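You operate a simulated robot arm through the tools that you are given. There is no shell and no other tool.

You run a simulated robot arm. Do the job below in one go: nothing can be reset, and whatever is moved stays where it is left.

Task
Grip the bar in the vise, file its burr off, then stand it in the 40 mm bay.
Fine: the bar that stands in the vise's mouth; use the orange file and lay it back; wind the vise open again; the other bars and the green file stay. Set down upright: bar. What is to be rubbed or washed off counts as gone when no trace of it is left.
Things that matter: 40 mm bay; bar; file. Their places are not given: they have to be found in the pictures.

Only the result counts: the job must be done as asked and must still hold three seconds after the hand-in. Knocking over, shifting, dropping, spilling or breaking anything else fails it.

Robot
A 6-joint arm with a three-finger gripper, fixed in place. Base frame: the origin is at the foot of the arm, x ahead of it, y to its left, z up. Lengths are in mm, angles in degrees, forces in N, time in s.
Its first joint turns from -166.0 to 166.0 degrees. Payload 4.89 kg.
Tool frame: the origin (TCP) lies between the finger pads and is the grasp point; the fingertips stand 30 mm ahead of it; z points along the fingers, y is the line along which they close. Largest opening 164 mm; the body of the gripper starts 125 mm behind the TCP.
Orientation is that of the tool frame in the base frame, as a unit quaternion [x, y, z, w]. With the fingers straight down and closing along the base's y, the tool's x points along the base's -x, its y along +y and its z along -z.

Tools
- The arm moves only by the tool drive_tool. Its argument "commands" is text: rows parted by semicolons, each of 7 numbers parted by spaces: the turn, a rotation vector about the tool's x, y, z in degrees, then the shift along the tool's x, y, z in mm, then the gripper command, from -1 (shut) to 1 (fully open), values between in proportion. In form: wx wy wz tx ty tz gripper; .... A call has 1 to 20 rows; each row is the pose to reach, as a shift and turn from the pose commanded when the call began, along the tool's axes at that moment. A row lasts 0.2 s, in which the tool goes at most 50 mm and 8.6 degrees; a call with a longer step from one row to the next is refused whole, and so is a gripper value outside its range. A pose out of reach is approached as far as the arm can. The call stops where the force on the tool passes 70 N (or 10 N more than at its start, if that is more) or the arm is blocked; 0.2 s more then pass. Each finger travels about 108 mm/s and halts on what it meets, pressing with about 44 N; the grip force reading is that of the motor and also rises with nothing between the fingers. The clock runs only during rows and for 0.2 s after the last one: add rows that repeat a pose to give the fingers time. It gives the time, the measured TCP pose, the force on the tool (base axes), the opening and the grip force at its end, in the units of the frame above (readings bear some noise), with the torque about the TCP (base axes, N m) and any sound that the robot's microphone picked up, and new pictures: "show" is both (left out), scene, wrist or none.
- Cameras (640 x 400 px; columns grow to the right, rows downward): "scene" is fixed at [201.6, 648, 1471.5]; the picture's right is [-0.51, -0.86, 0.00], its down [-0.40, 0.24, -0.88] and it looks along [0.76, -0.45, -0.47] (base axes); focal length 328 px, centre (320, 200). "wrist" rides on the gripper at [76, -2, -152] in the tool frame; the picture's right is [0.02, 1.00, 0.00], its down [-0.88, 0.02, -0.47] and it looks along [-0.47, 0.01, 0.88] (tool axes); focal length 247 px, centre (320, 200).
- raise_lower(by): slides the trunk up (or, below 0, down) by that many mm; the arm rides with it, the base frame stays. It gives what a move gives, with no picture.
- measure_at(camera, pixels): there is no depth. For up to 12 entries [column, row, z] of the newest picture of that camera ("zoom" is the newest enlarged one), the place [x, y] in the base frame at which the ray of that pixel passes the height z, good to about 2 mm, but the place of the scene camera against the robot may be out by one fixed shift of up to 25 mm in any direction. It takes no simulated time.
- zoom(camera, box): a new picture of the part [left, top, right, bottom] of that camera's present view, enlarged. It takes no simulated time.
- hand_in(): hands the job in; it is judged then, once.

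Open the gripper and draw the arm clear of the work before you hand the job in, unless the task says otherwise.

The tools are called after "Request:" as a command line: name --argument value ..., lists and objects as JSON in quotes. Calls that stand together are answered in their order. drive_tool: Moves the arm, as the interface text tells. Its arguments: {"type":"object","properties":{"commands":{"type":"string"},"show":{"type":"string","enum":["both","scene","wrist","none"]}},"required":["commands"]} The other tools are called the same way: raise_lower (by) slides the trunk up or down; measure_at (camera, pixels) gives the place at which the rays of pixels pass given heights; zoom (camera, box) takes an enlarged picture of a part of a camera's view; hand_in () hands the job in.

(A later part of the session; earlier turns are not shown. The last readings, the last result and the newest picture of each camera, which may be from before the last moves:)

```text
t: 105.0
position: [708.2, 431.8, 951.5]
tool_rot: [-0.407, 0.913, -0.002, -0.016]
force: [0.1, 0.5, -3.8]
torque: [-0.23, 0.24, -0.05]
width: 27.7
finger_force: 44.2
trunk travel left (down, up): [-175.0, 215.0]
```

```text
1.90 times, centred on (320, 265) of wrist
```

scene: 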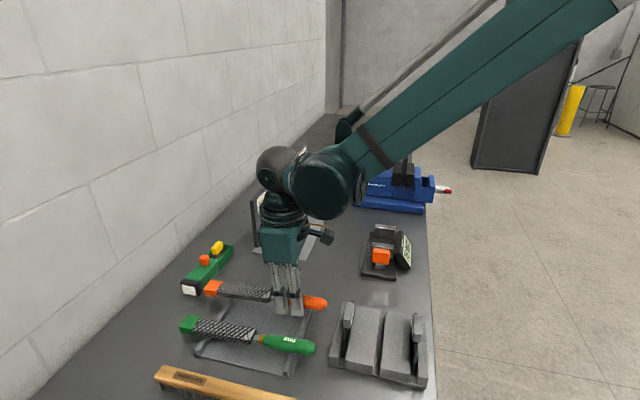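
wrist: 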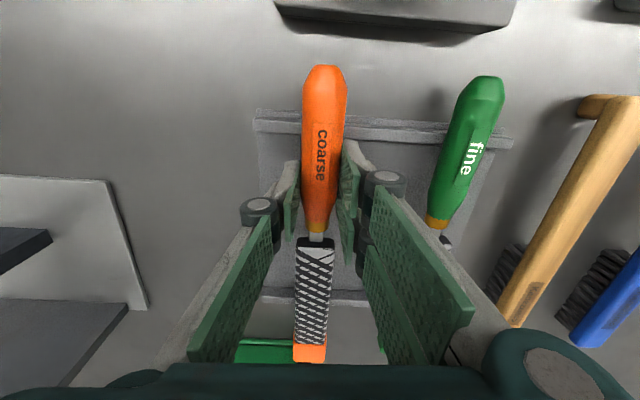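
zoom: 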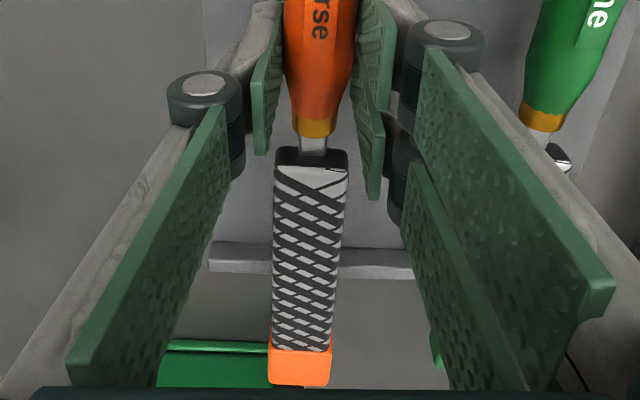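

Aligned with the tray. I lower 9 mm, then in small steps watching the force.

Request:
drive_tool --commands "0 0 0 0 0 5 -1; 0 0 0 0 0 9 -1; 0 0 0 0 0 9 -1" --show "none"

Request:
drive_tool --commands "0 0 0 0 0 1.5 -1; 0 0 0 0 0 1.5 -1" --show "none"

Request:
drive_tool --commands "0 0 0 0 0 1 -1; 0 0 0 0 0 1 -1" --show "scene"

Request:
zoom --camera "scene" --box '[180, 250, 360, 360]'

```text
t: 105.9
position: [707.7, 431.1, 947.2]
tool_rot: [-0.408, 0.913, -0.002, -0.015]
force: [1.2, 2.1, 42.5]
torque: [-0.68, 1.76, 0.01]
width: 27.5
finger_force: 44.1
trunk travel left (down, up): [-175.0, 215.0]
stopped in row 3: the force on the tool passed its limit at 74 N (the readings are from after the stop); the commanded pose is now the measured one
```

```text
t: 106.4
position: [707.7, 431.0, 946.1]
tool_rot: [-0.406, 0.914, -0.001, -0.016]
force: [-2.3, -1.8, 45.8]
torque: [-0.75, 1.97, 0.02]
width: 27.3
finger_force: 43.5
trunk travel left (down, up): [-175.0, 215.0]
stopped in row 2: the force on the tool passed its limit at 73 N (the readings are from after the stop); the commanded pose is now the measured one
```

```text
t: 107.0
position: [707.4, 432.0, 945.3]
tool_rot: [-0.407, 0.913, -0.003, -0.016]
force: [-3.0, -1.7, 48.5]
torque: [-0.8, 2.03, 0.03]
width: 27.5
finger_force: 44.0
trunk travel left (down, up): [-175.0, 215.0]
stopped in row 2: the force on the tool passed its limit at 72 N (the readings are from after the stop); the commanded pose is now the measured one
```

scene: 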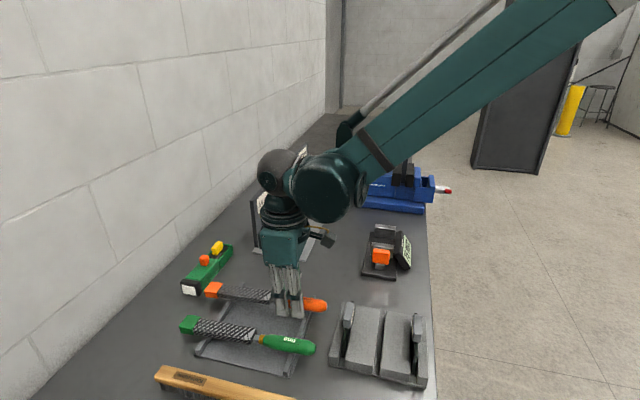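

```text
3.56 times, centred on (270, 305) of scene
```

zoom: 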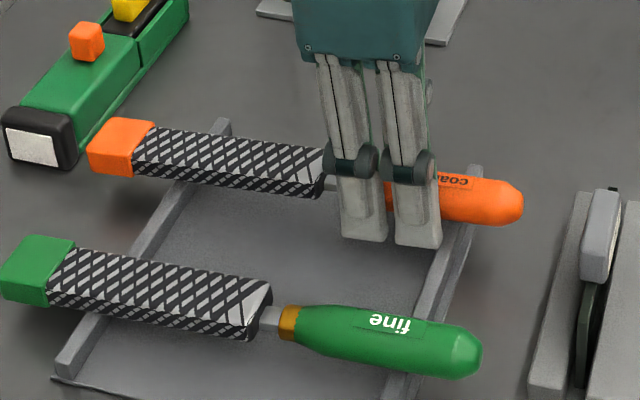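

Contact came earlier than expected, on the handle-side rail. I look closely before doing anything else.

Request:
drive_tool --commands "0 0 0 0 0 -1.5 -1; 0 0 0 0 0 -3 -1; 0 0 0 0 0 -3 -1" --show "both"

Request:
zoom --camera "wrist" --box '[230, 40, 450, 180]'

Request:
zoom --camera "scene" --box '[260, 270, 350, 330]'

Request:
zoom --camera "scene" --box '[190, 265, 280, 325]'

```text
t: 107.8
position: [710.0, 433.2, 945.5]
tool_rot: [-0.407, 0.913, -0.001, -0.016]
force: [-1.0, 0.8, -3.2]
torque: [-0.19, 0.24, 0.01]
width: 27.7
finger_force: 43.8
trunk travel left (down, up): [-175.0, 215.0]
```

scene: 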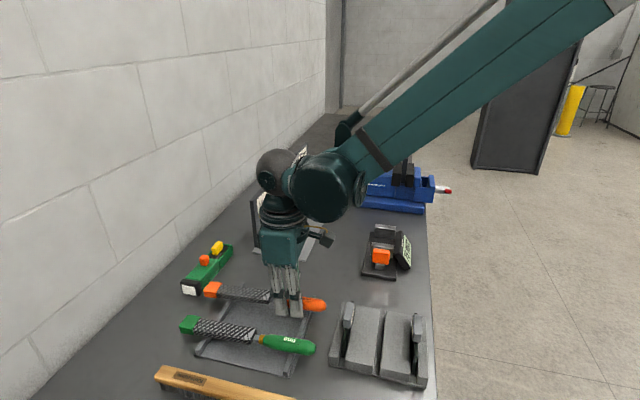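
wrist: 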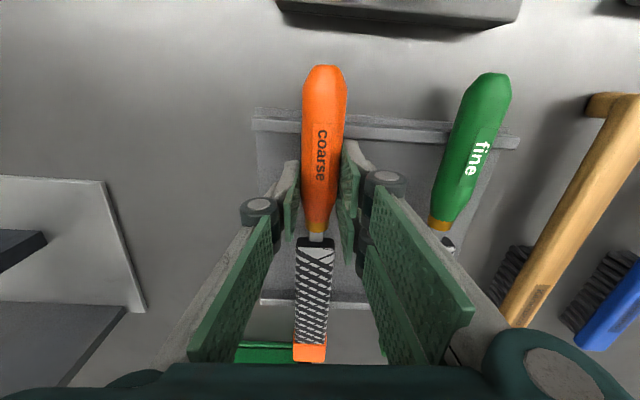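

```text
2.86 times, centred on (340, 110) of wrist
```

zoom: 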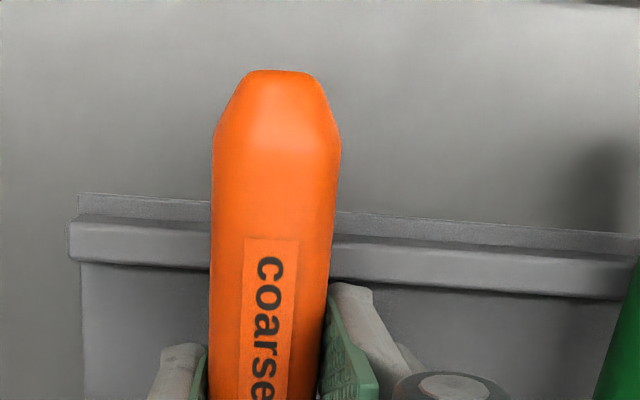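

```text
6.67 times, centred on (305, 300) of scene
```

zoom: 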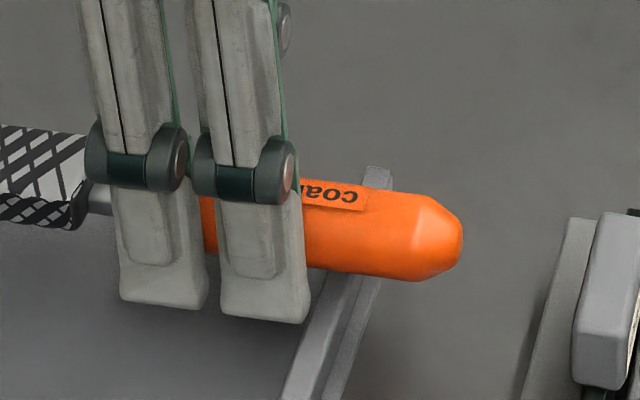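

```text
6.67 times, centred on (235, 295) of scene
```

zoom: 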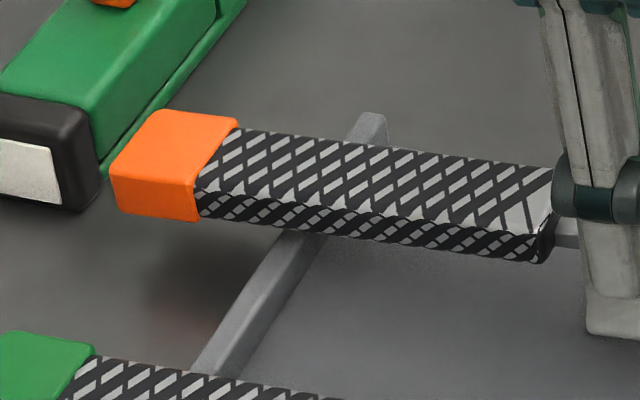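

The handle hovers just above the near rail and the blade above the far rail. I lower in 1 mm steps, one at a time.

Request:
drive_tool --commands "0 0 0 0 0 1 -1; 0 0 0 0 0 1 -1; 0 0 0 0 0 1 -1" --show "none"

```text
t: 108.6
position: [709.2, 433.0, 945.2]
tool_rot: [-0.406, 0.914, -0.002, -0.016]
force: [-0.1, 0.2, -4.0]
torque: [-0.23, 0.26, 0.0]
width: 27.6
finger_force: 44.1
trunk travel left (down, up): [-175.0, 215.0]
```

Request:
drive_tool --commands "0 0 0 0 0 1 -1; 0 0 0 0 0 1 -1; 0 0 0 0 0 1 -1" --show "none"

```text
t: 109.4
position: [708.2, 432.5, 944.7]
tool_rot: [-0.406, 0.914, -0.001, -0.016]
force: [0.7, -0.3, -3.9]
torque: [-0.22, 0.22, -0.01]
width: 27.7
finger_force: 43.8
trunk travel left (down, up): [-175.0, 215.0]
```

No contact yet; another 1 mm.

Request:
drive_tool --commands "0 0 0 0 0 1 -1; 0 0 0 0 0 1 -1; 0 0 0 0 0 1 -1" --show "none"

```text
t: 110.2
position: [707.9, 431.8, 943.4]
tool_rot: [-0.406, 0.914, -0.001, -0.015]
force: [0.3, -0.3, -3.9]
torque: [-0.23, 0.25, 0.03]
width: 27.7
finger_force: 44.6
trunk travel left (down, up): [-175.0, 215.0]
```

Request:
drive_tool --commands "0 0 0 0 0 0.8 -1; 0 0 0 0 0 0.8 -1; 0 0 0 0 0 0.8 -1" --show "none"

```text
t: 111.0
position: [709.2, 432.4, 943.6]
tool_rot: [-0.407, 0.913, -0.001, -0.016]
force: [0.4, 1.1, -4.4]
torque: [-0.21, 0.2, -0.02]
width: 27.7
finger_force: 43.5
trunk travel left (down, up): [-175.0, 215.0]
```

Still free at 943.5, so I continue in 1 mm steps.

Request:
drive_tool --commands "0 0 0 0 0 1 -1; 0 0 0 0 0 1 -1; 0 0 0 0 0 1 -1" --show "none"

```text
t: 111.8
position: [709.5, 431.1, 942.5]
tool_rot: [-0.406, 0.914, -0.002, -0.016]
force: [5.0, 4.5, 0.7]
torque: [-0.13, 0.2, -0.12]
width: 27.7
finger_force: 43.9
trunk travel left (down, up): [-175.0, 215.0]
```

Light contact now (about 5 N up, 7 N along the file). I check the picture before releasing.

Request:
drive_tool --commands "0 0 0 0 0 0.3 -1; 0 0 0 0 0 0.3 -1" --show "both"

Request:
zoom --camera "scene" --box '[190, 265, 280, 325]'

Request:
zoom --camera "scene" --box '[260, 270, 350, 330]'

```text
t: 112.4
position: [708.3, 431.9, 942.2]
tool_rot: [-0.406, 0.914, -0.002, -0.016]
force: [5.5, 4.3, -0.2]
torque: [-0.17, 0.19, -0.11]
width: 28.1
finger_force: 43.8
trunk travel left (down, up): [-175.0, 215.0]
```

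scene: 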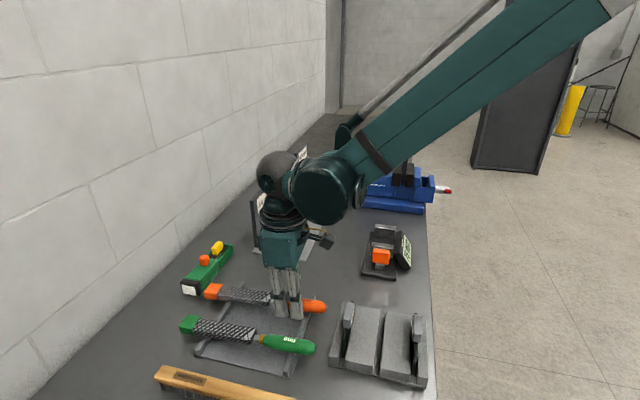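
wrist: 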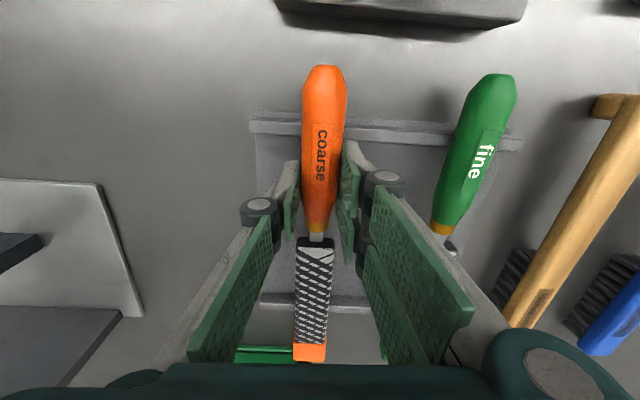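

```text
6.67 times, centred on (235, 295) of scene
```

zoom: 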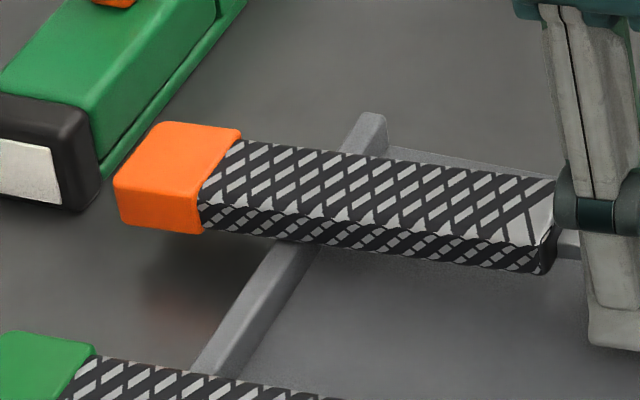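

```text
6.67 times, centred on (305, 300) of scene
```

zoom: 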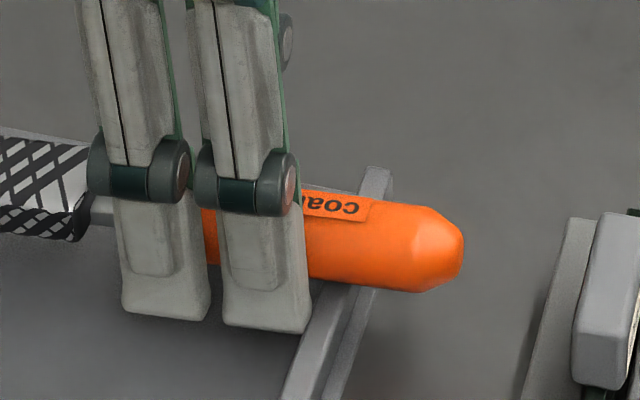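

The file lies essentially at its old place (within ~7 mm), resting on the rails. I open the fingers to 70 mm to release it.

Request:
drive_tool --commands "0 0 0 0 0 0 -0.6; 0 0 0 0 0 0 -0.4; 0 0 0 0 0 0 -0.146; 0 0 0 0 0 0 -0.146; 0 0 0 0 0 0 -0.146" --show "both"

Request:
zoom --camera "scene" --box '[180, 250, 360, 360]'

```text
t: 113.6
position: [709.7, 432.4, 941.3]
tool_rot: [-0.407, 0.913, -0.002, -0.016]
force: [12.6, 7.1, -4.2]
torque: [0.17, -0.46, -0.31]
width: 71.4
finger_force: 0.0
trunk travel left (down, up): [-175.0, 215.0]
```

scene: 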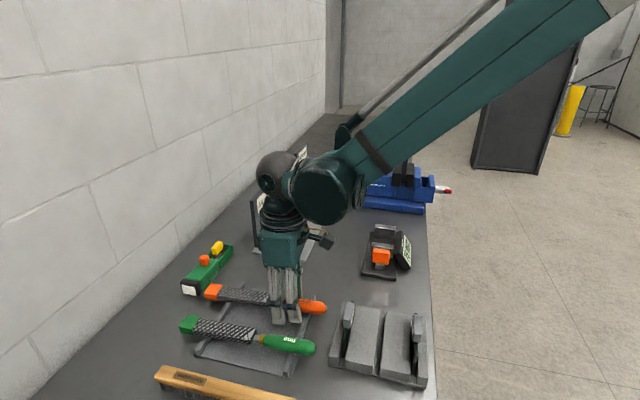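
wrist: 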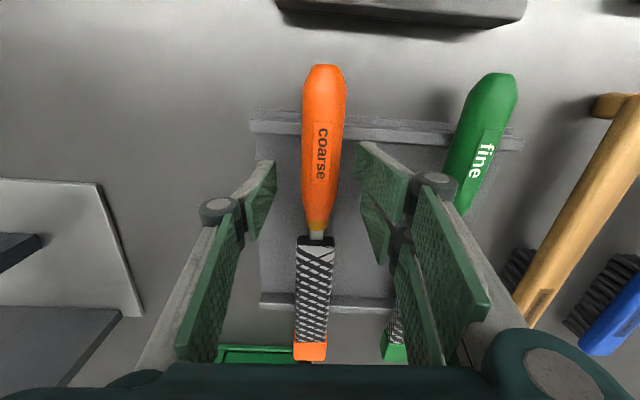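

```text
3.56 times, centred on (270, 305) of scene
```

zoom: 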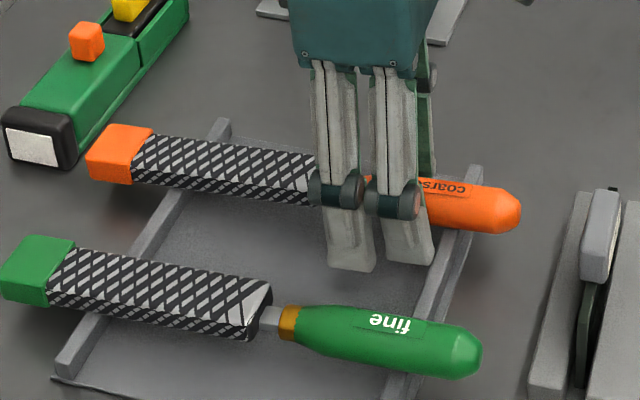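

Released and resting on both rails, but a 14 N push along +a tells me a finger is bearing on the near rail. I move 8 mm away from it, then lift straight out.

Request:
drive_tool --commands "0 0 0 -4 0 0 -0.146; 0 0 0 -8 0 0 -0.146; 0 0 0 -8 0 0 -0.146" --show "none"

Request:
drive_tool --commands "0 0 0 0 0 -20 -0.146; 0 0 0 0 0 -50 -0.146; 0 -2.2 3 0 0 -100 -0.146; 0 -2.2 3 0 0 -140 -0.146; 0 -2.2 3 0 0 -180 0.5; 0 -2.2 3 0 0 -180 1" --show "both"

Request:
zoom --camera "scene" --box '[180, 250, 360, 360]'

```text
t: 114.4
position: [713.5, 437.9, 941.8]
tool_rot: [-0.407, 0.913, -0.002, -0.016]
force: [0.5, 0.4, -0.1]
torque: [0.02, -0.02, 0.01]
width: 70.0
finger_force: 0.0
trunk travel left (down, up): [-175.0, 215.0]
```

```text
t: 115.8
position: [718.4, 441.0, 1122.3]
tool_rot: [-0.382, 0.924, 0.006, 0.002]
force: [-0.1, -0.6, 0.0]
torque: [0.0, -0.02, -0.01]
width: 164.0
finger_force: 0.0
trunk travel left (down, up): [-175.0, 215.0]
```

scene: 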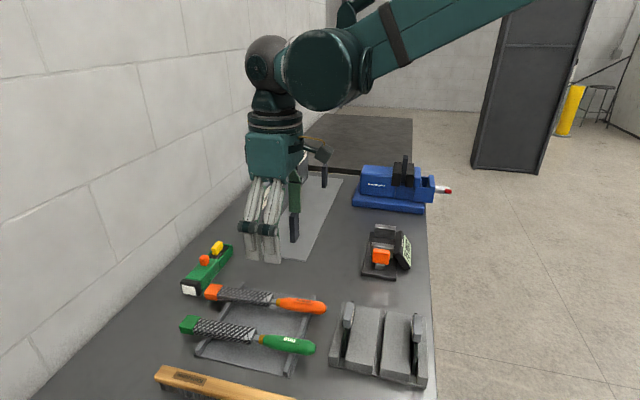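
wrist: 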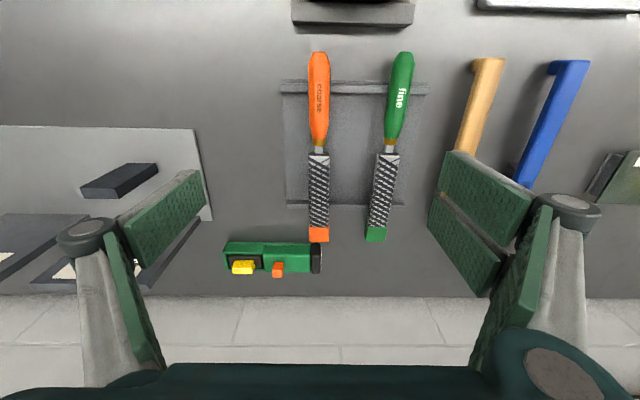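

```text
3.56 times, centred on (270, 305) of scene
```

zoom: 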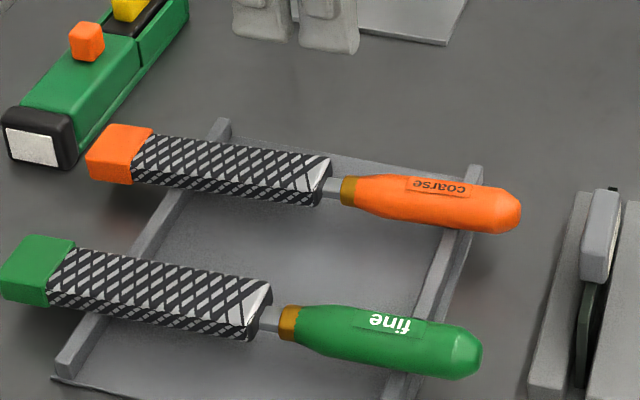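

The file is back on its rails, parallel to the green one. Now to unwind the vise: I swing back to the handle side while pitching the tool horizontal.

Request:
drive_tool --commands "0 -5.3 0 34.1 -34.2 0 1; 0 -10.6 0 68.1 -68.5 0 1; 0 -15.9 0 102.2 -102.7 0 1; 0 -21.2 0 136.2 -136.9 0 1; 0 -26.5 0 170.3 -171.2 0 1; 0 -31.8 0 204.4 -205.4 0 1; 0 -37.1 0 238.4 -239.6 0 1; 0 -42.4 0 272.5 -273.9 0 1; 0 -47.6 0 306.5 -308.1 0 1; 0 -52.9 0 340.6 -342.4 0 1; 0 -58.2 0 374.6 -376.6 0 1; 0 -63.5 0 408.7 -410.8 0 1; 0 -68.8 0 442.8 -445.1 0 1; 0 -74.1 0 476.8 -479.3 0 1; 0 -79.4 0 510.9 -513.5 0 1; 0 -84.7 0 544.9 -547.8 0 1; 0 -90 0 579 -582 0 1; 0 -90 0 579 -582 0 1" --show "both"

```text
t: 119.6
position: [721.7, -381.1, 1111.2]
tool_rot: [-0.267, 0.652, 0.274, 0.655]
force: [-0.3, 0.6, -0.4]
torque: [0.05, -0.05, 0.07]
width: 164.0
finger_force: 0.2
trunk travel left (down, up): [-175.0, 215.0]
```

scene: 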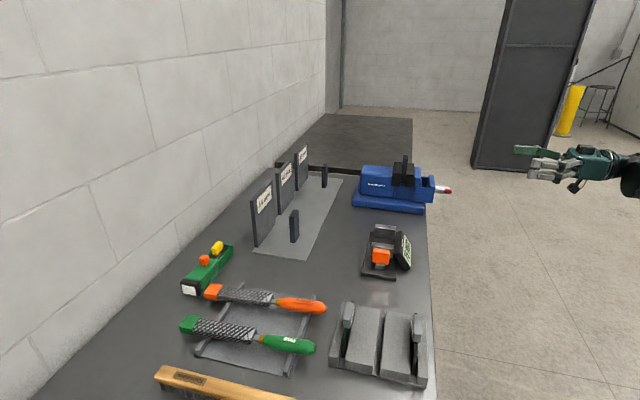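
wrist: 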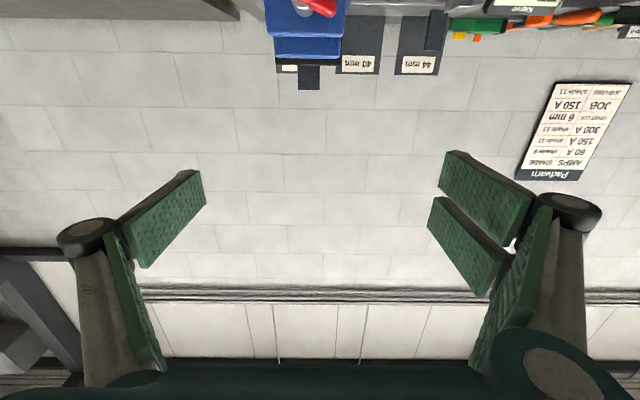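

Tool is horizontal. I roll to ~150° (so the fingers straddle the handle with most unwinding range) while lowering to the screw axis 105 mm short of the handle.

Request:
drive_tool --commands "0 0 8.3 8.2 -1.1 4.3 1; 0 0 16.7 16.4 -2.1 8.7 1; 0 0 25 24.6 -3.2 13 1; 0 0 33.3 32.8 -4.3 17.3 1; 0 0 41.7 41 -5.3 21.7 1; 0 0 50 49.2 -6.4 26 1; 0 0 58.3 57.4 -7.5 30.3 1; 0 0 66.7 65.6 -8.5 34.7 1; 0 0 75 73.8 -9.6 39 1; 0 0 83.3 81.9 -10.7 43.3 1; 0 0 91.7 90.1 -11.7 47.7 1; 0 0 100 98.3 -12.8 52 0.5; 0 0 108.3 106.5 -13.9 56.3 0; 0 0 116.7 114.7 -14.9 60.7 -0.4146; 0 0 125 122.9 -16 65 -0.4146; 0 0 133.3 131.1 -17.1 69.3 -0.4146; 0 0 141.7 139.3 -18.1 73.7 -0.4146; 0 0 150 147.5 -19.2 78 -0.4146; 0 0 150 147.5 -19.2 78 -0.4146" --show "both"

Request:
zoom --camera "wrist" --box '[240, 60, 400, 210]'

```text
t: 123.6
position: [790.7, -336.9, 963.6]
tool_rot: [0.561, 0.426, 0.703, -0.096]
force: [-1.1, -0.3, -0.6]
torque: [0.01, 0.01, -0.04]
width: 48.0
finger_force: 0.1
trunk travel left (down, up): [-175.0, 215.0]
```

scene: 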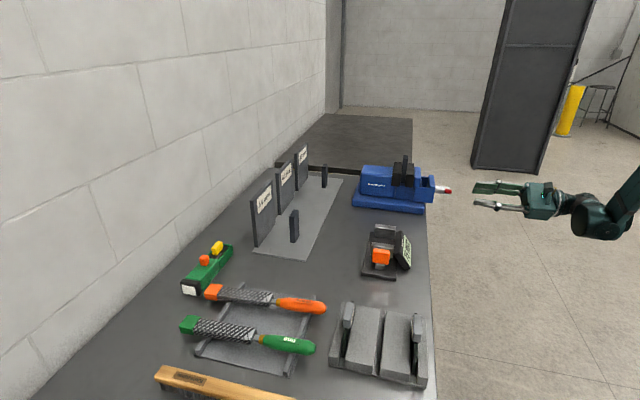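
wrist: 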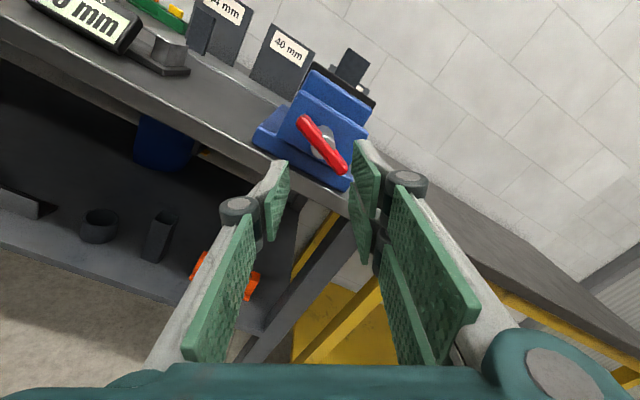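

```text
2.67 times, centred on (320, 135) of wrist
```

zoom: 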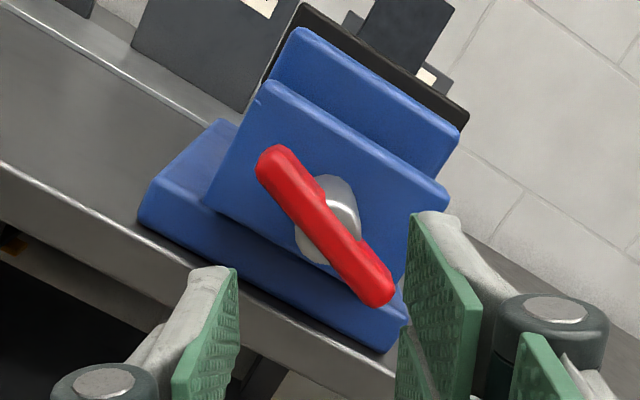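

The T-bar now lies about 45° off the tool (it relaxed a bit further while filing). I roll +110° to near the wrist limit so that I can insert and unwind a long way in one go, and widen the fingers to 60 mm.

Request:
drive_tool --commands "0 0 8 0 0 0 -0.268; 0 0 16 0 0 0 -0.268; 0 0 24 0 0 0 -0.268; 0 0 32 0 0 0 -0.268; 0 0 40 0 0 0 -0.268; 0 0 48 0 0 0 -0.268; 0 0 56 0 0 0 -0.268; 0 0 64 0 0 0 -0.268; 0 0 72 0 0 0 -0.268; 0 0 80 0 0 0 -0.268; 0 0 88 0 0 0 -0.268; 0 0 96 0 0 0 -0.268; 0 0 104 0 0 0 -0.268; 0 0 110 0 0 0 -0.268; 0 0 110 0 0 0 -0.268" --show "wrist"

Request:
zoom --camera "wrist" --box '[240, 60, 400, 210]'

```text
t: 126.8
position: [790.8, -336.4, 964.2]
tool_rot: [0.67, -0.215, 0.325, -0.631]
force: [0.3, 0.1, 0.0]
torque: [0.01, -0.01, 0.0]
width: 60.2
finger_force: 0.0
trunk travel left (down, up): [-175.0, 215.0]
```

wrist: 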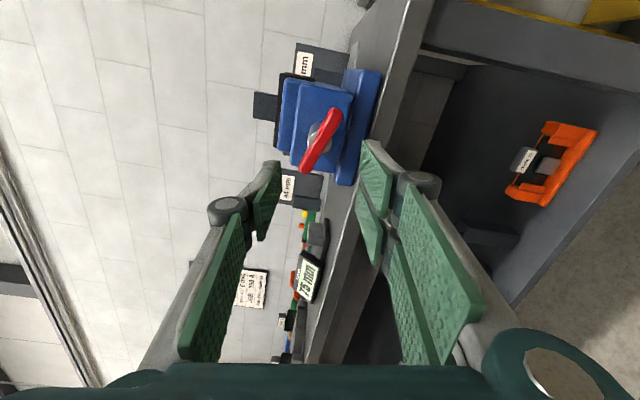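

```text
2.67 times, centred on (320, 135) of wrist
```

zoom: 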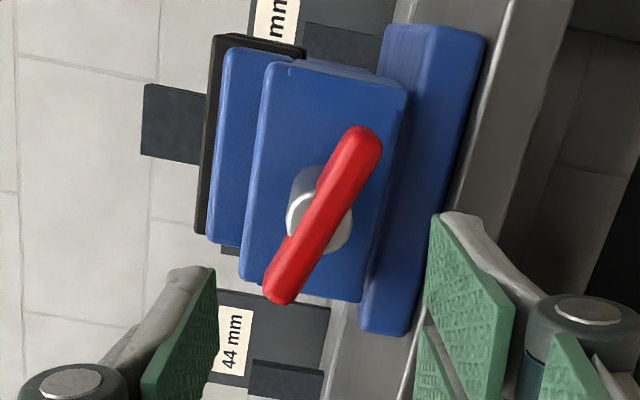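

The T-bar is at about +29° relative to the tool. I open to 72 mm for clearance, slide in 105 mm, then narrow to 60 mm.

Request:
drive_tool --commands "0 0 0 0 0 0 -0.122; 0 0 0 0 0 0 -0.122; 0 0 0 0 0 35 -0.122; 0 0 0 0 0 65 -0.122; 0 0 0 0 0 90 -0.122; 0 0 0 0 0 104 -0.122; 0 0 0 0 0 104 -0.268; 0 0 0 0 0 104 -0.268" --show "wrist"

Request:
zoom --camera "wrist" --box '[200, 80, 440, 230]'

```text
t: 128.6
position: [862.8, -262.8, 964.9]
tool_rot: [0.671, -0.214, 0.325, -0.632]
force: [-0.1, -0.8, 0.1]
torque: [-0.01, 0.01, 0.0]
width: 60.0
finger_force: 0.1
trunk travel left (down, up): [-175.0, 215.0]
```

wrist: 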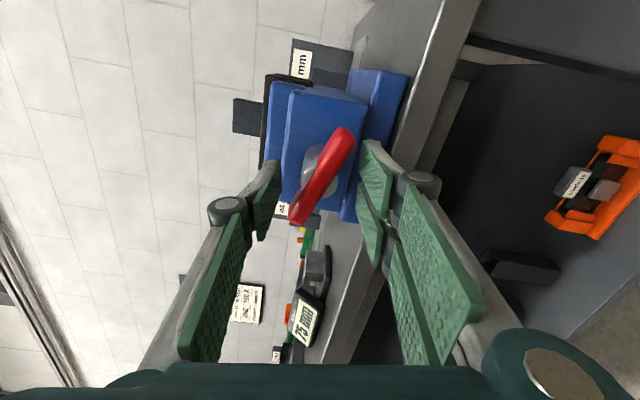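

```text
2.67 times, centred on (320, 155) of wrist
```

zoom: 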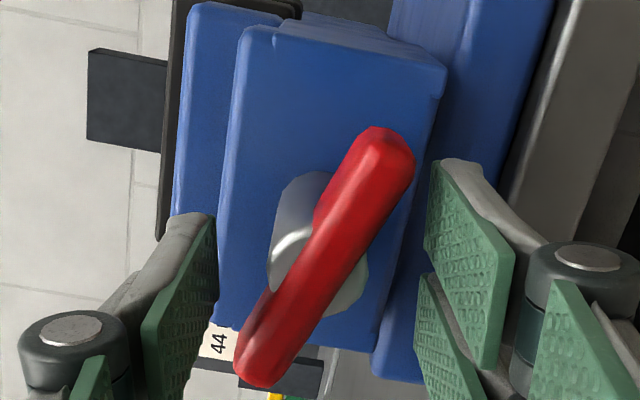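

Inserted cleanly around the hub. Now I turn counter-clockwise to open the vise.

Request:
drive_tool --commands "0 0 -8 0 0 0 -0.268; 0 0 -16 0 0 0 -0.268; 0 0 -24 0 0 0 -0.268; 0 0 -32 0 0 0 -0.268; 0 0 -40 0 0 0 -0.268; 0 0 -48 0 0 0 -0.268; 0 0 -56 0 0 0 -0.268; 0 0 -64 0 0 0 -0.268; 0 0 -72 0 0 0 -0.268; 0 0 -80 0 0 0 -0.268; 0 0 -80 0 0 0 -0.268" --show "wrist"

Request:
zoom --camera "wrist" --box '[200, 80, 440, 230]'

Request:
zoom --camera "scene" --box '[385, 150, 435, 190]'

```text
t: 131.0
position: [863.8, -262.3, 964.7]
tool_rot: [0.651, 0.267, 0.655, -0.275]
force: [0.7, -1.2, -1.5]
torque: [0.06, -0.01, -0.04]
width: 60.5
finger_force: 0.7
trunk travel left (down, up): [-175.0, 215.0]
```

wrist: 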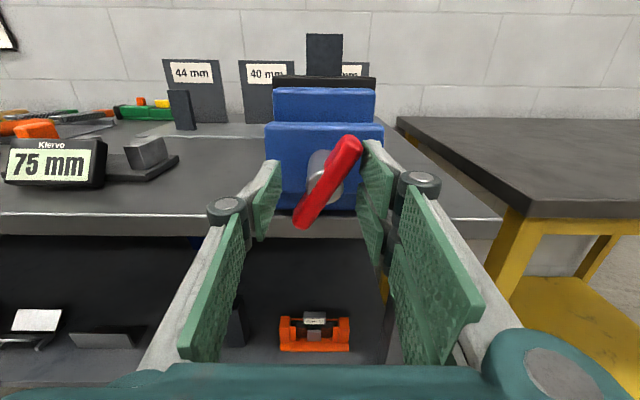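

```text
2.67 times, centred on (320, 155) of wrist
```

zoom: 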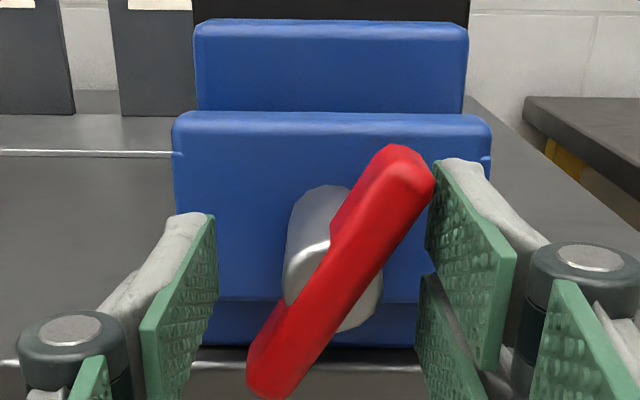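

```text
10.00 times, centred on (410, 170) of scene
```

zoom: 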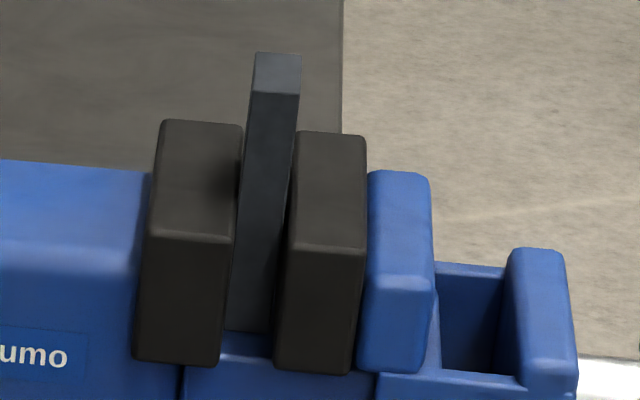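

The moving jaw is backing off (right edge 361→366) and the bar stands. I continue unwinding 152° more.

Request:
drive_tool --commands "0 0 -8 0 0 0 -0.268; 0 0 -16 0 0 0 -0.268; 0 0 -24 0 0 0 -0.268; 0 0 -32 0 0 0 -0.268; 0 0 -40 0 0 0 -0.268; 0 0 -48 0 0 0 -0.268; 0 0 -56 0 0 0 -0.268; 0 0 -64 0 0 0 -0.268; 0 0 -72 0 0 0 -0.268; 0 0 -80 0 0 0 -0.268; 0 0 -88 0 0 0 -0.268; 0 0 -96 0 0 0 -0.268; 0 0 -104 0 0 0 -0.268; 0 0 -112 0 0 0 -0.268; 0 0 -120 0 0 0 -0.268; 0 0 -128 0 0 0 -0.268; 0 0 -136 0 0 0 -0.268; 0 0 -144 0 0 0 -0.268; 0 0 -152 0 0 0 -0.268; 0 0 -152 0 0 0 -0.268" --show "wrist"

Request:
zoom --camera "wrist" --box '[200, 80, 440, 230]'

Request:
zoom --camera "scene" --box '[385, 150, 435, 190]'

```text
t: 135.2
position: [862.5, -262.5, 963.8]
tool_rot: [-0.102, 0.697, 0.424, 0.569]
force: [-3.2, 3.2, 0.1]
torque: [0.01, 0.0, 0.07]
width: 61.6
finger_force: 1.7
trunk travel left (down, up): [-175.0, 215.0]
```

wrist: 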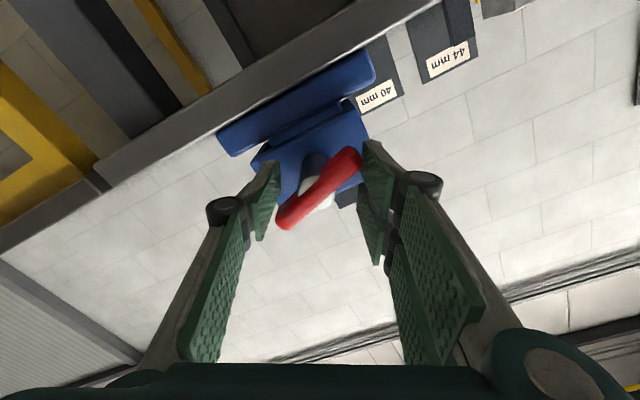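

```text
2.67 times, centred on (320, 155) of wrist
```

zoom: 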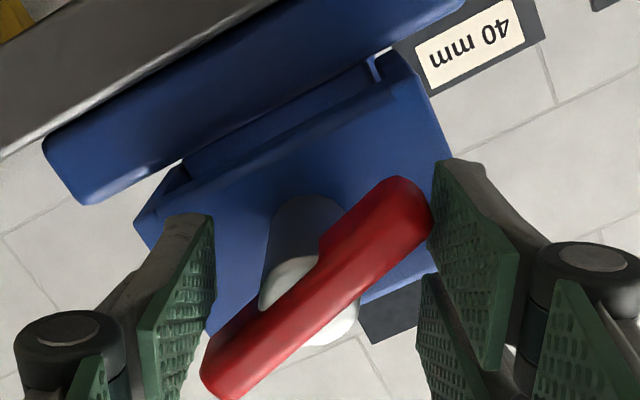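

```text
10.00 times, centred on (410, 170) of scene
```

zoom: 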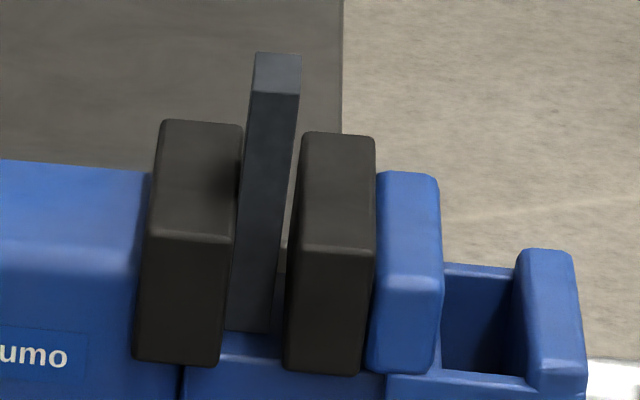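

The movable jaw is back at its starting place (right edge ≈415.5 px, same as at the start). I turn 40° further to be at least as open as initially.

Request:
drive_tool --commands "0 0 -8 0 0 0 -0.268; 0 0 -16 0 0 0 -0.268; 0 0 -24 0 0 0 -0.268; 0 0 -32 0 0 0 -0.268; 0 0 -40 0 0 0 -0.268; 0 0 -40 0 0 0 -0.268" --show "wrist"

Request:
zoom --camera "scene" --box '[385, 150, 435, 190]'

```text
t: 136.6
position: [864.2, -263.3, 964.6]
tool_rot: [-0.335, 0.62, 0.205, 0.68]
force: [-5.7, 4.0, -3.5]
torque: [-0.07, 0.12, 0.16]
width: 63.3
finger_force: 4.0
trunk travel left (down, up): [-175.0, 215.0]
```

wrist: 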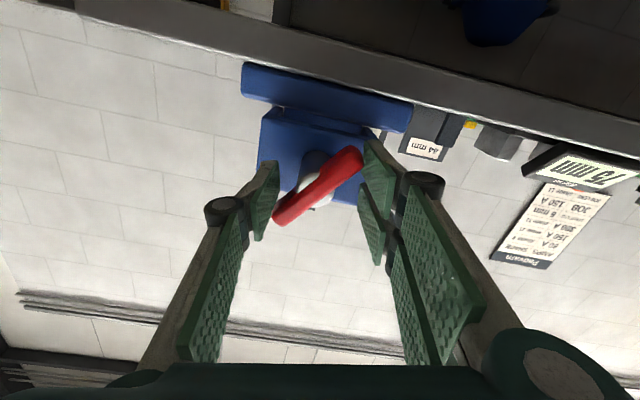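

```text
10.00 times, centred on (410, 170) of scene
```

zoom: 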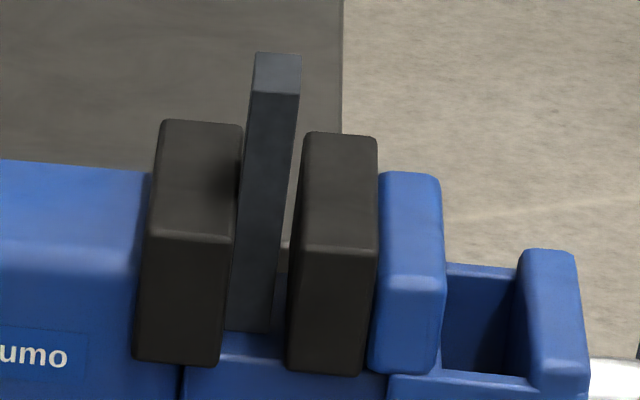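

The jaw is now open slightly more than at the start, with resistance building (end stop). I back off a few degrees and withdraw.

Request:
drive_tool --commands "0 0 8 0 0 0 -0.268; 0 0 16 0 0 0 -0.268; 0 0 20 0 0 -30 -0.268; 0 0 20 0 0 -65 -0.268; 0 0 20 0 0 -105 -0.268; 0 0 20 0 0 -140 -0.268; 0 0 20 0 0 -140 -0.268" --show "both"

Request:
zoom --camera "scene" --box '[385, 150, 465, 200]'

```text
t: 138.2
position: [763.9, -364.0, 962.7]
tool_rot: [-0.222, 0.668, 0.32, 0.634]
force: [0.0, -0.3, 0.5]
torque: [-0.02, -0.04, 0.03]
width: 60.2
finger_force: 0.1
trunk travel left (down, up): [-175.0, 215.0]
```

scene: 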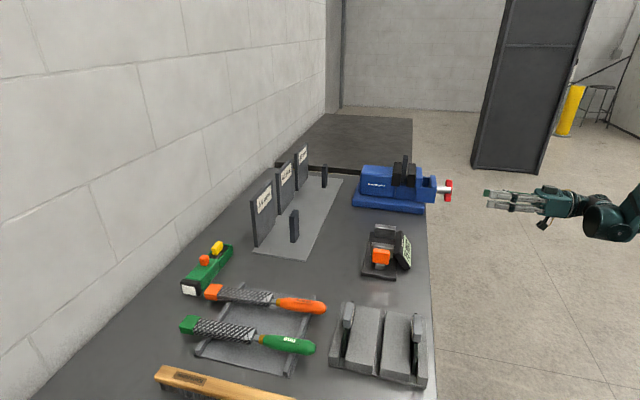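
wrist: 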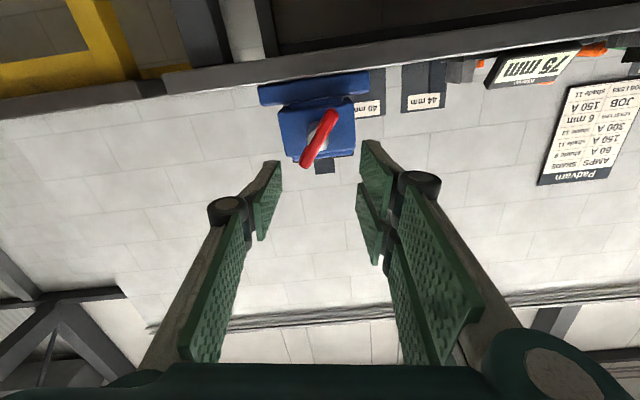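

```text
8.00 times, centred on (425, 175) of scene
```

zoom: 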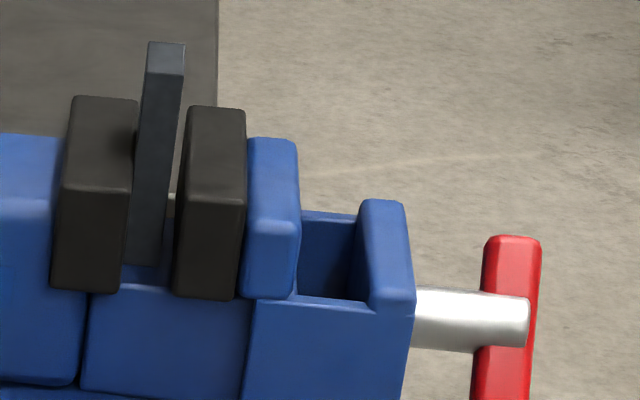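

The vise stands open exactly as at the start and the bar stands free. I'll take the bar with the gripper horizontal (the bay is beyond straight-down reach): roll so the camera is on top and rise to a safe height.

Request:
drive_tool --commands "0 0 8.58 -7.9 1.2 0 -0.1; 0 0 17.16 -15.8 2.3 0 -0.1; 0 0 25.74 -23.7 3.5 0 -0.1; 0 0 34.32 -31.7 4.7 0 -0.1; 0 0 42.9 -39.6 5.9 0 -0.1; 0 0 51.48 -47.5 7 0 -0.1; 0 0 60.06 -55.4 8.2 0 -0.1; 0 0 68.64 -63.3 9.4 0 -0.1; 0 0 77.22 -71.2 10.5 0 -0.1; 0 0 85.8 -79.2 11.7 0 -0.1; 0 0 94.38 -87.1 12.9 0 -0.1; 0 0 102.96 -95 14 0 -0.1; 0 0 111.54 -102.9 15.2 0 -0.1; 0 0 120.12 -110.8 16.4 0 -0.1; 0 0 128.7 -118.7 17.6 0 -0.1; 0 0 137.28 -126.6 18.7 0 -0.1; 0 0 145.86 -134.6 19.9 0 -0.1; 0 0 154.44 -142.5 21.1 0 -0.1; 0 0 163.02 -150.4 22.2 0 -0.1; 0 0 171.6 -158.3 23.4 0 -0.1" --show "both"

```text
t: 142.4
position: [763.5, -362.0, 1123.9]
tool_rot: [0.651, 0.269, 0.655, -0.274]
force: [-0.1, 0.8, -0.4]
torque: [0.04, -0.03, 0.02]
width: 73.7
finger_force: 0.2
trunk travel left (down, up): [-175.0, 215.0]
```

scene: 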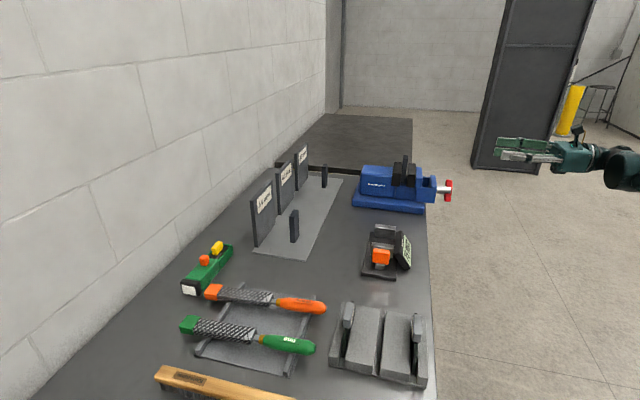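
wrist: 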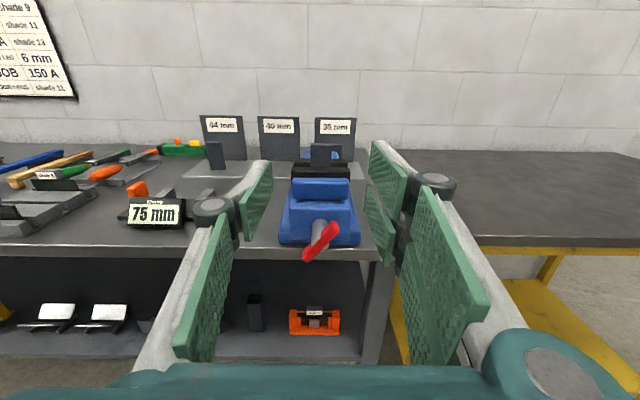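

Upright view over the vise toward the rack. I zoom on the rack to study the 40 mm bay.

Request:
zoom --camera "wrist" --box '[190, 105, 370, 215]'

Request:
zoom --camera "scene" --box '[240, 130, 350, 265]'

```text
3.56 times, centred on (280, 160) of wrist
```

zoom: 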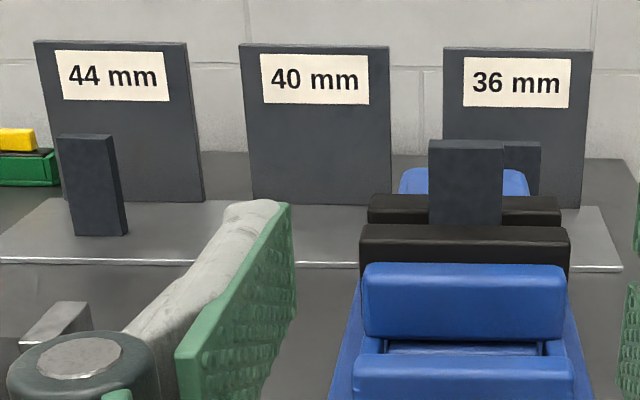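

```text
2.96 times, centred on (295, 198) of scene
```

zoom: 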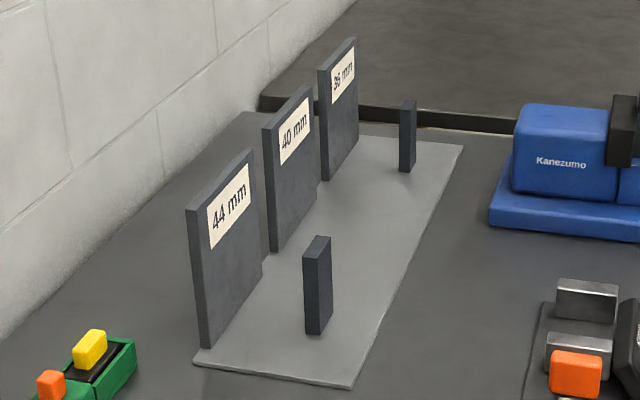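

I measure the 40 mm plate's base corners and the 44 bar's base in the wrist zoom.

Request:
zoom --camera "wrist" --box '[190, 105, 370, 215]'

Request:
measure_at --camera "zoom" --pixels '[[253, 203, 902], [391, 207, 902], [62, 199, 902], [203, 202, 902], [75, 236, 902], [128, 235, 902], [240, 44, 1055], [389, 47, 1055], [430, 143, 1073], [502, 145, 1073], [0, 260, 902], [620, 270, 902]]'

```text
3.56 times, centred on (280, 160) of wrist
```

zoom: 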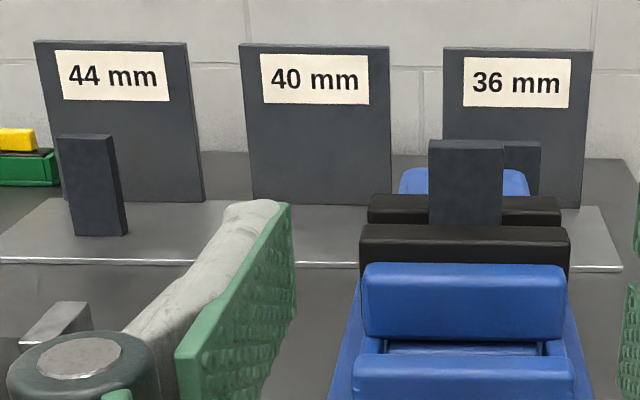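

```text
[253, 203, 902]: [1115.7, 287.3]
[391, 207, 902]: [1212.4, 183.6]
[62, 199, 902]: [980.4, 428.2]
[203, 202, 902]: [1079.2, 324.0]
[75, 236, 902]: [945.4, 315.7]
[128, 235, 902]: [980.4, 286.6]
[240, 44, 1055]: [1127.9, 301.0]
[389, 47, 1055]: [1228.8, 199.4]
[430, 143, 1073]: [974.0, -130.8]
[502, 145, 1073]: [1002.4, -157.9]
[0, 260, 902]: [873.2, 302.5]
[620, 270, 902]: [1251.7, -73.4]
```

Plate 40's centre is at b≈-657, and the neighbours' bars stand at a≈893. I move forward to above the bar in the vise (TCP z≈1130).

Request:
drive_tool --commands "0 -0.1 0 0.5 0.6 44 0.1; 0 -0.2 0 1 1.3 88 0.1; 0 -0.3 0 1.5 1.9 132 0.1; 0 -0.44 0 2 2.5 176 0.1; 0 -0.44 0 2.6 3.1 220 0.1; 0 -0.44 0 3.1 3.8 264 0.1; 0 -0.44 0 3.6 4.4 309.6 0.1; 0 -0.44 0 3.6 4.4 309.6 0.1" --show "both"

Request:
zoom --camera "scene" --box '[370, 120, 470, 182]'

```text
t: 144.2
position: [986.9, -146.2, 1131.7]
tool_rot: [0.653, 0.27, 0.653, -0.272]
force: [-0.3, 0.6, 0.0]
torque: [-0.04, 0.01, 0.0]
width: 90.3
finger_force: 0.1
trunk travel left (down, up): [-175.0, 215.0]
```

scene: 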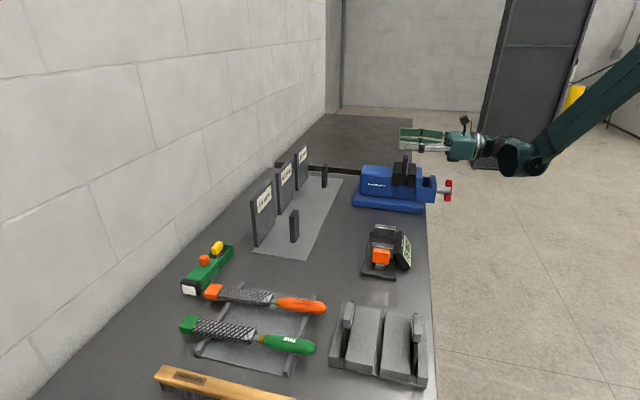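
wrist: 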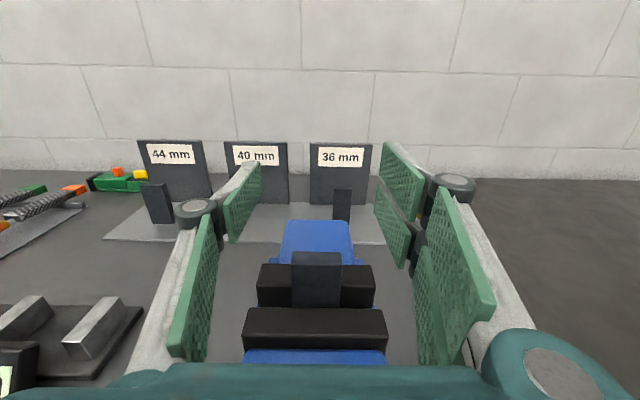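

```text
6.40 times, centred on (420, 151) of scene
```

zoom: 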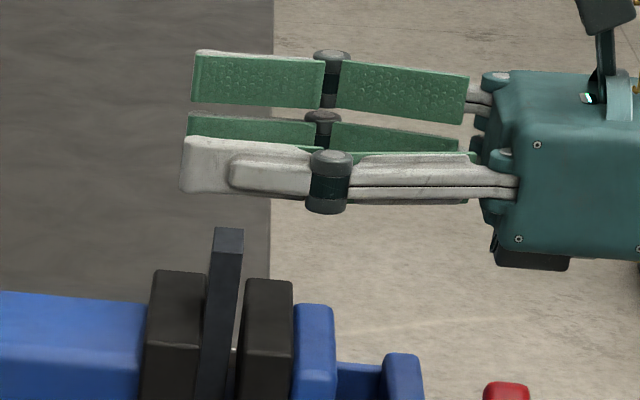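

Fingers straddle the bar's line; clearances over jaws (~10 mm) and handle (~30 mm) look fine. I lower to TCP z≈1057.

Request:
drive_tool --commands "0 0 0 -25 -1.5 0 0.1; 0 0 0 -50 -1.5 0 0.1; 0 0 0 -65 -1.5 0 0.1; 0 0 0 -74 -1.5 0 0.1; 0 0 0 -74 -1.5 0 0.1" --show "both"

Request:
zoom --camera "scene" --box '[370, 130, 470, 192]'

Request:
zoom --camera "wrist" --box '[220, 140, 420, 300]'

```text
t: 145.2
position: [984.1, -145.2, 1065.7]
tool_rot: [0.65, 0.269, 0.657, -0.272]
force: [0.8, -2.8, 43.2]
torque: [-2.77, -0.38, -0.05]
width: 91.5
finger_force: 0.8
trunk travel left (down, up): [-175.0, 215.0]
stopped in row 5: the force on the tool passed its limit at 86 N (the readings are from after the stop); the commanded pose is now the measured one
```

scene: 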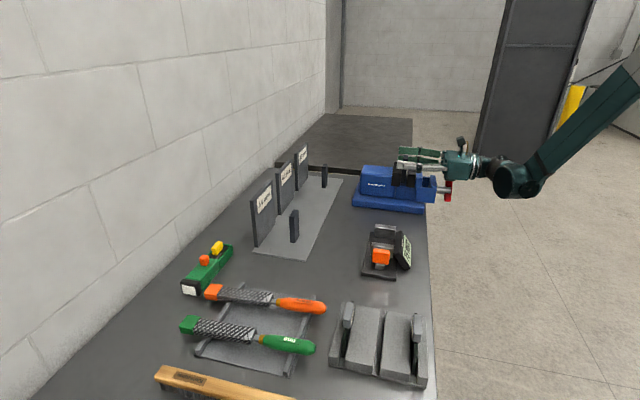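
wrist: 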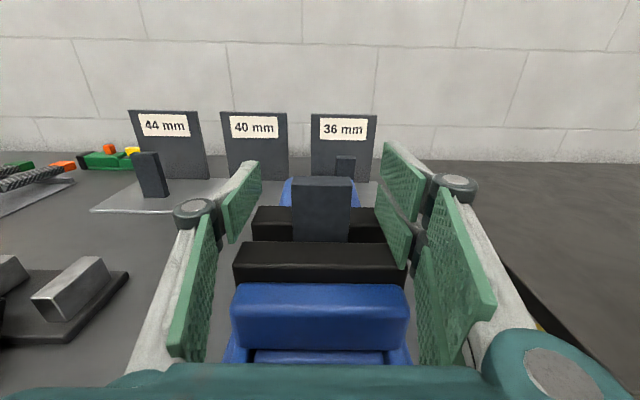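

```text
6.40 times, centred on (420, 161) of scene
```

zoom: 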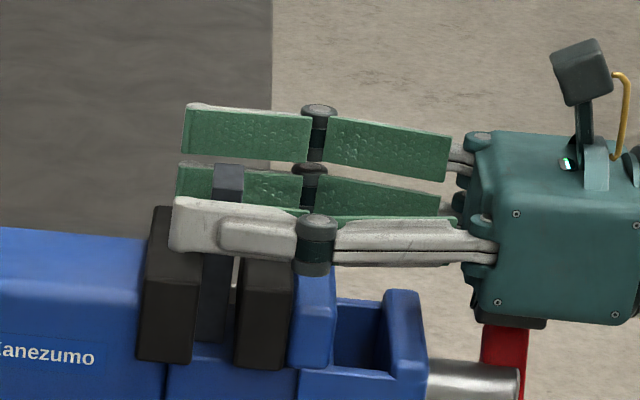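

```text
2.50 times, centred on (320, 220) of wrist
```

zoom: 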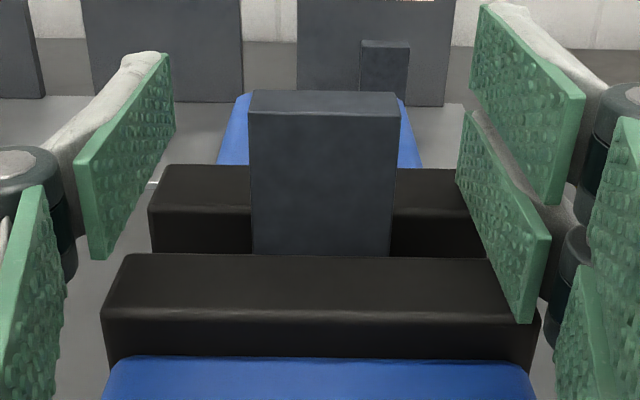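

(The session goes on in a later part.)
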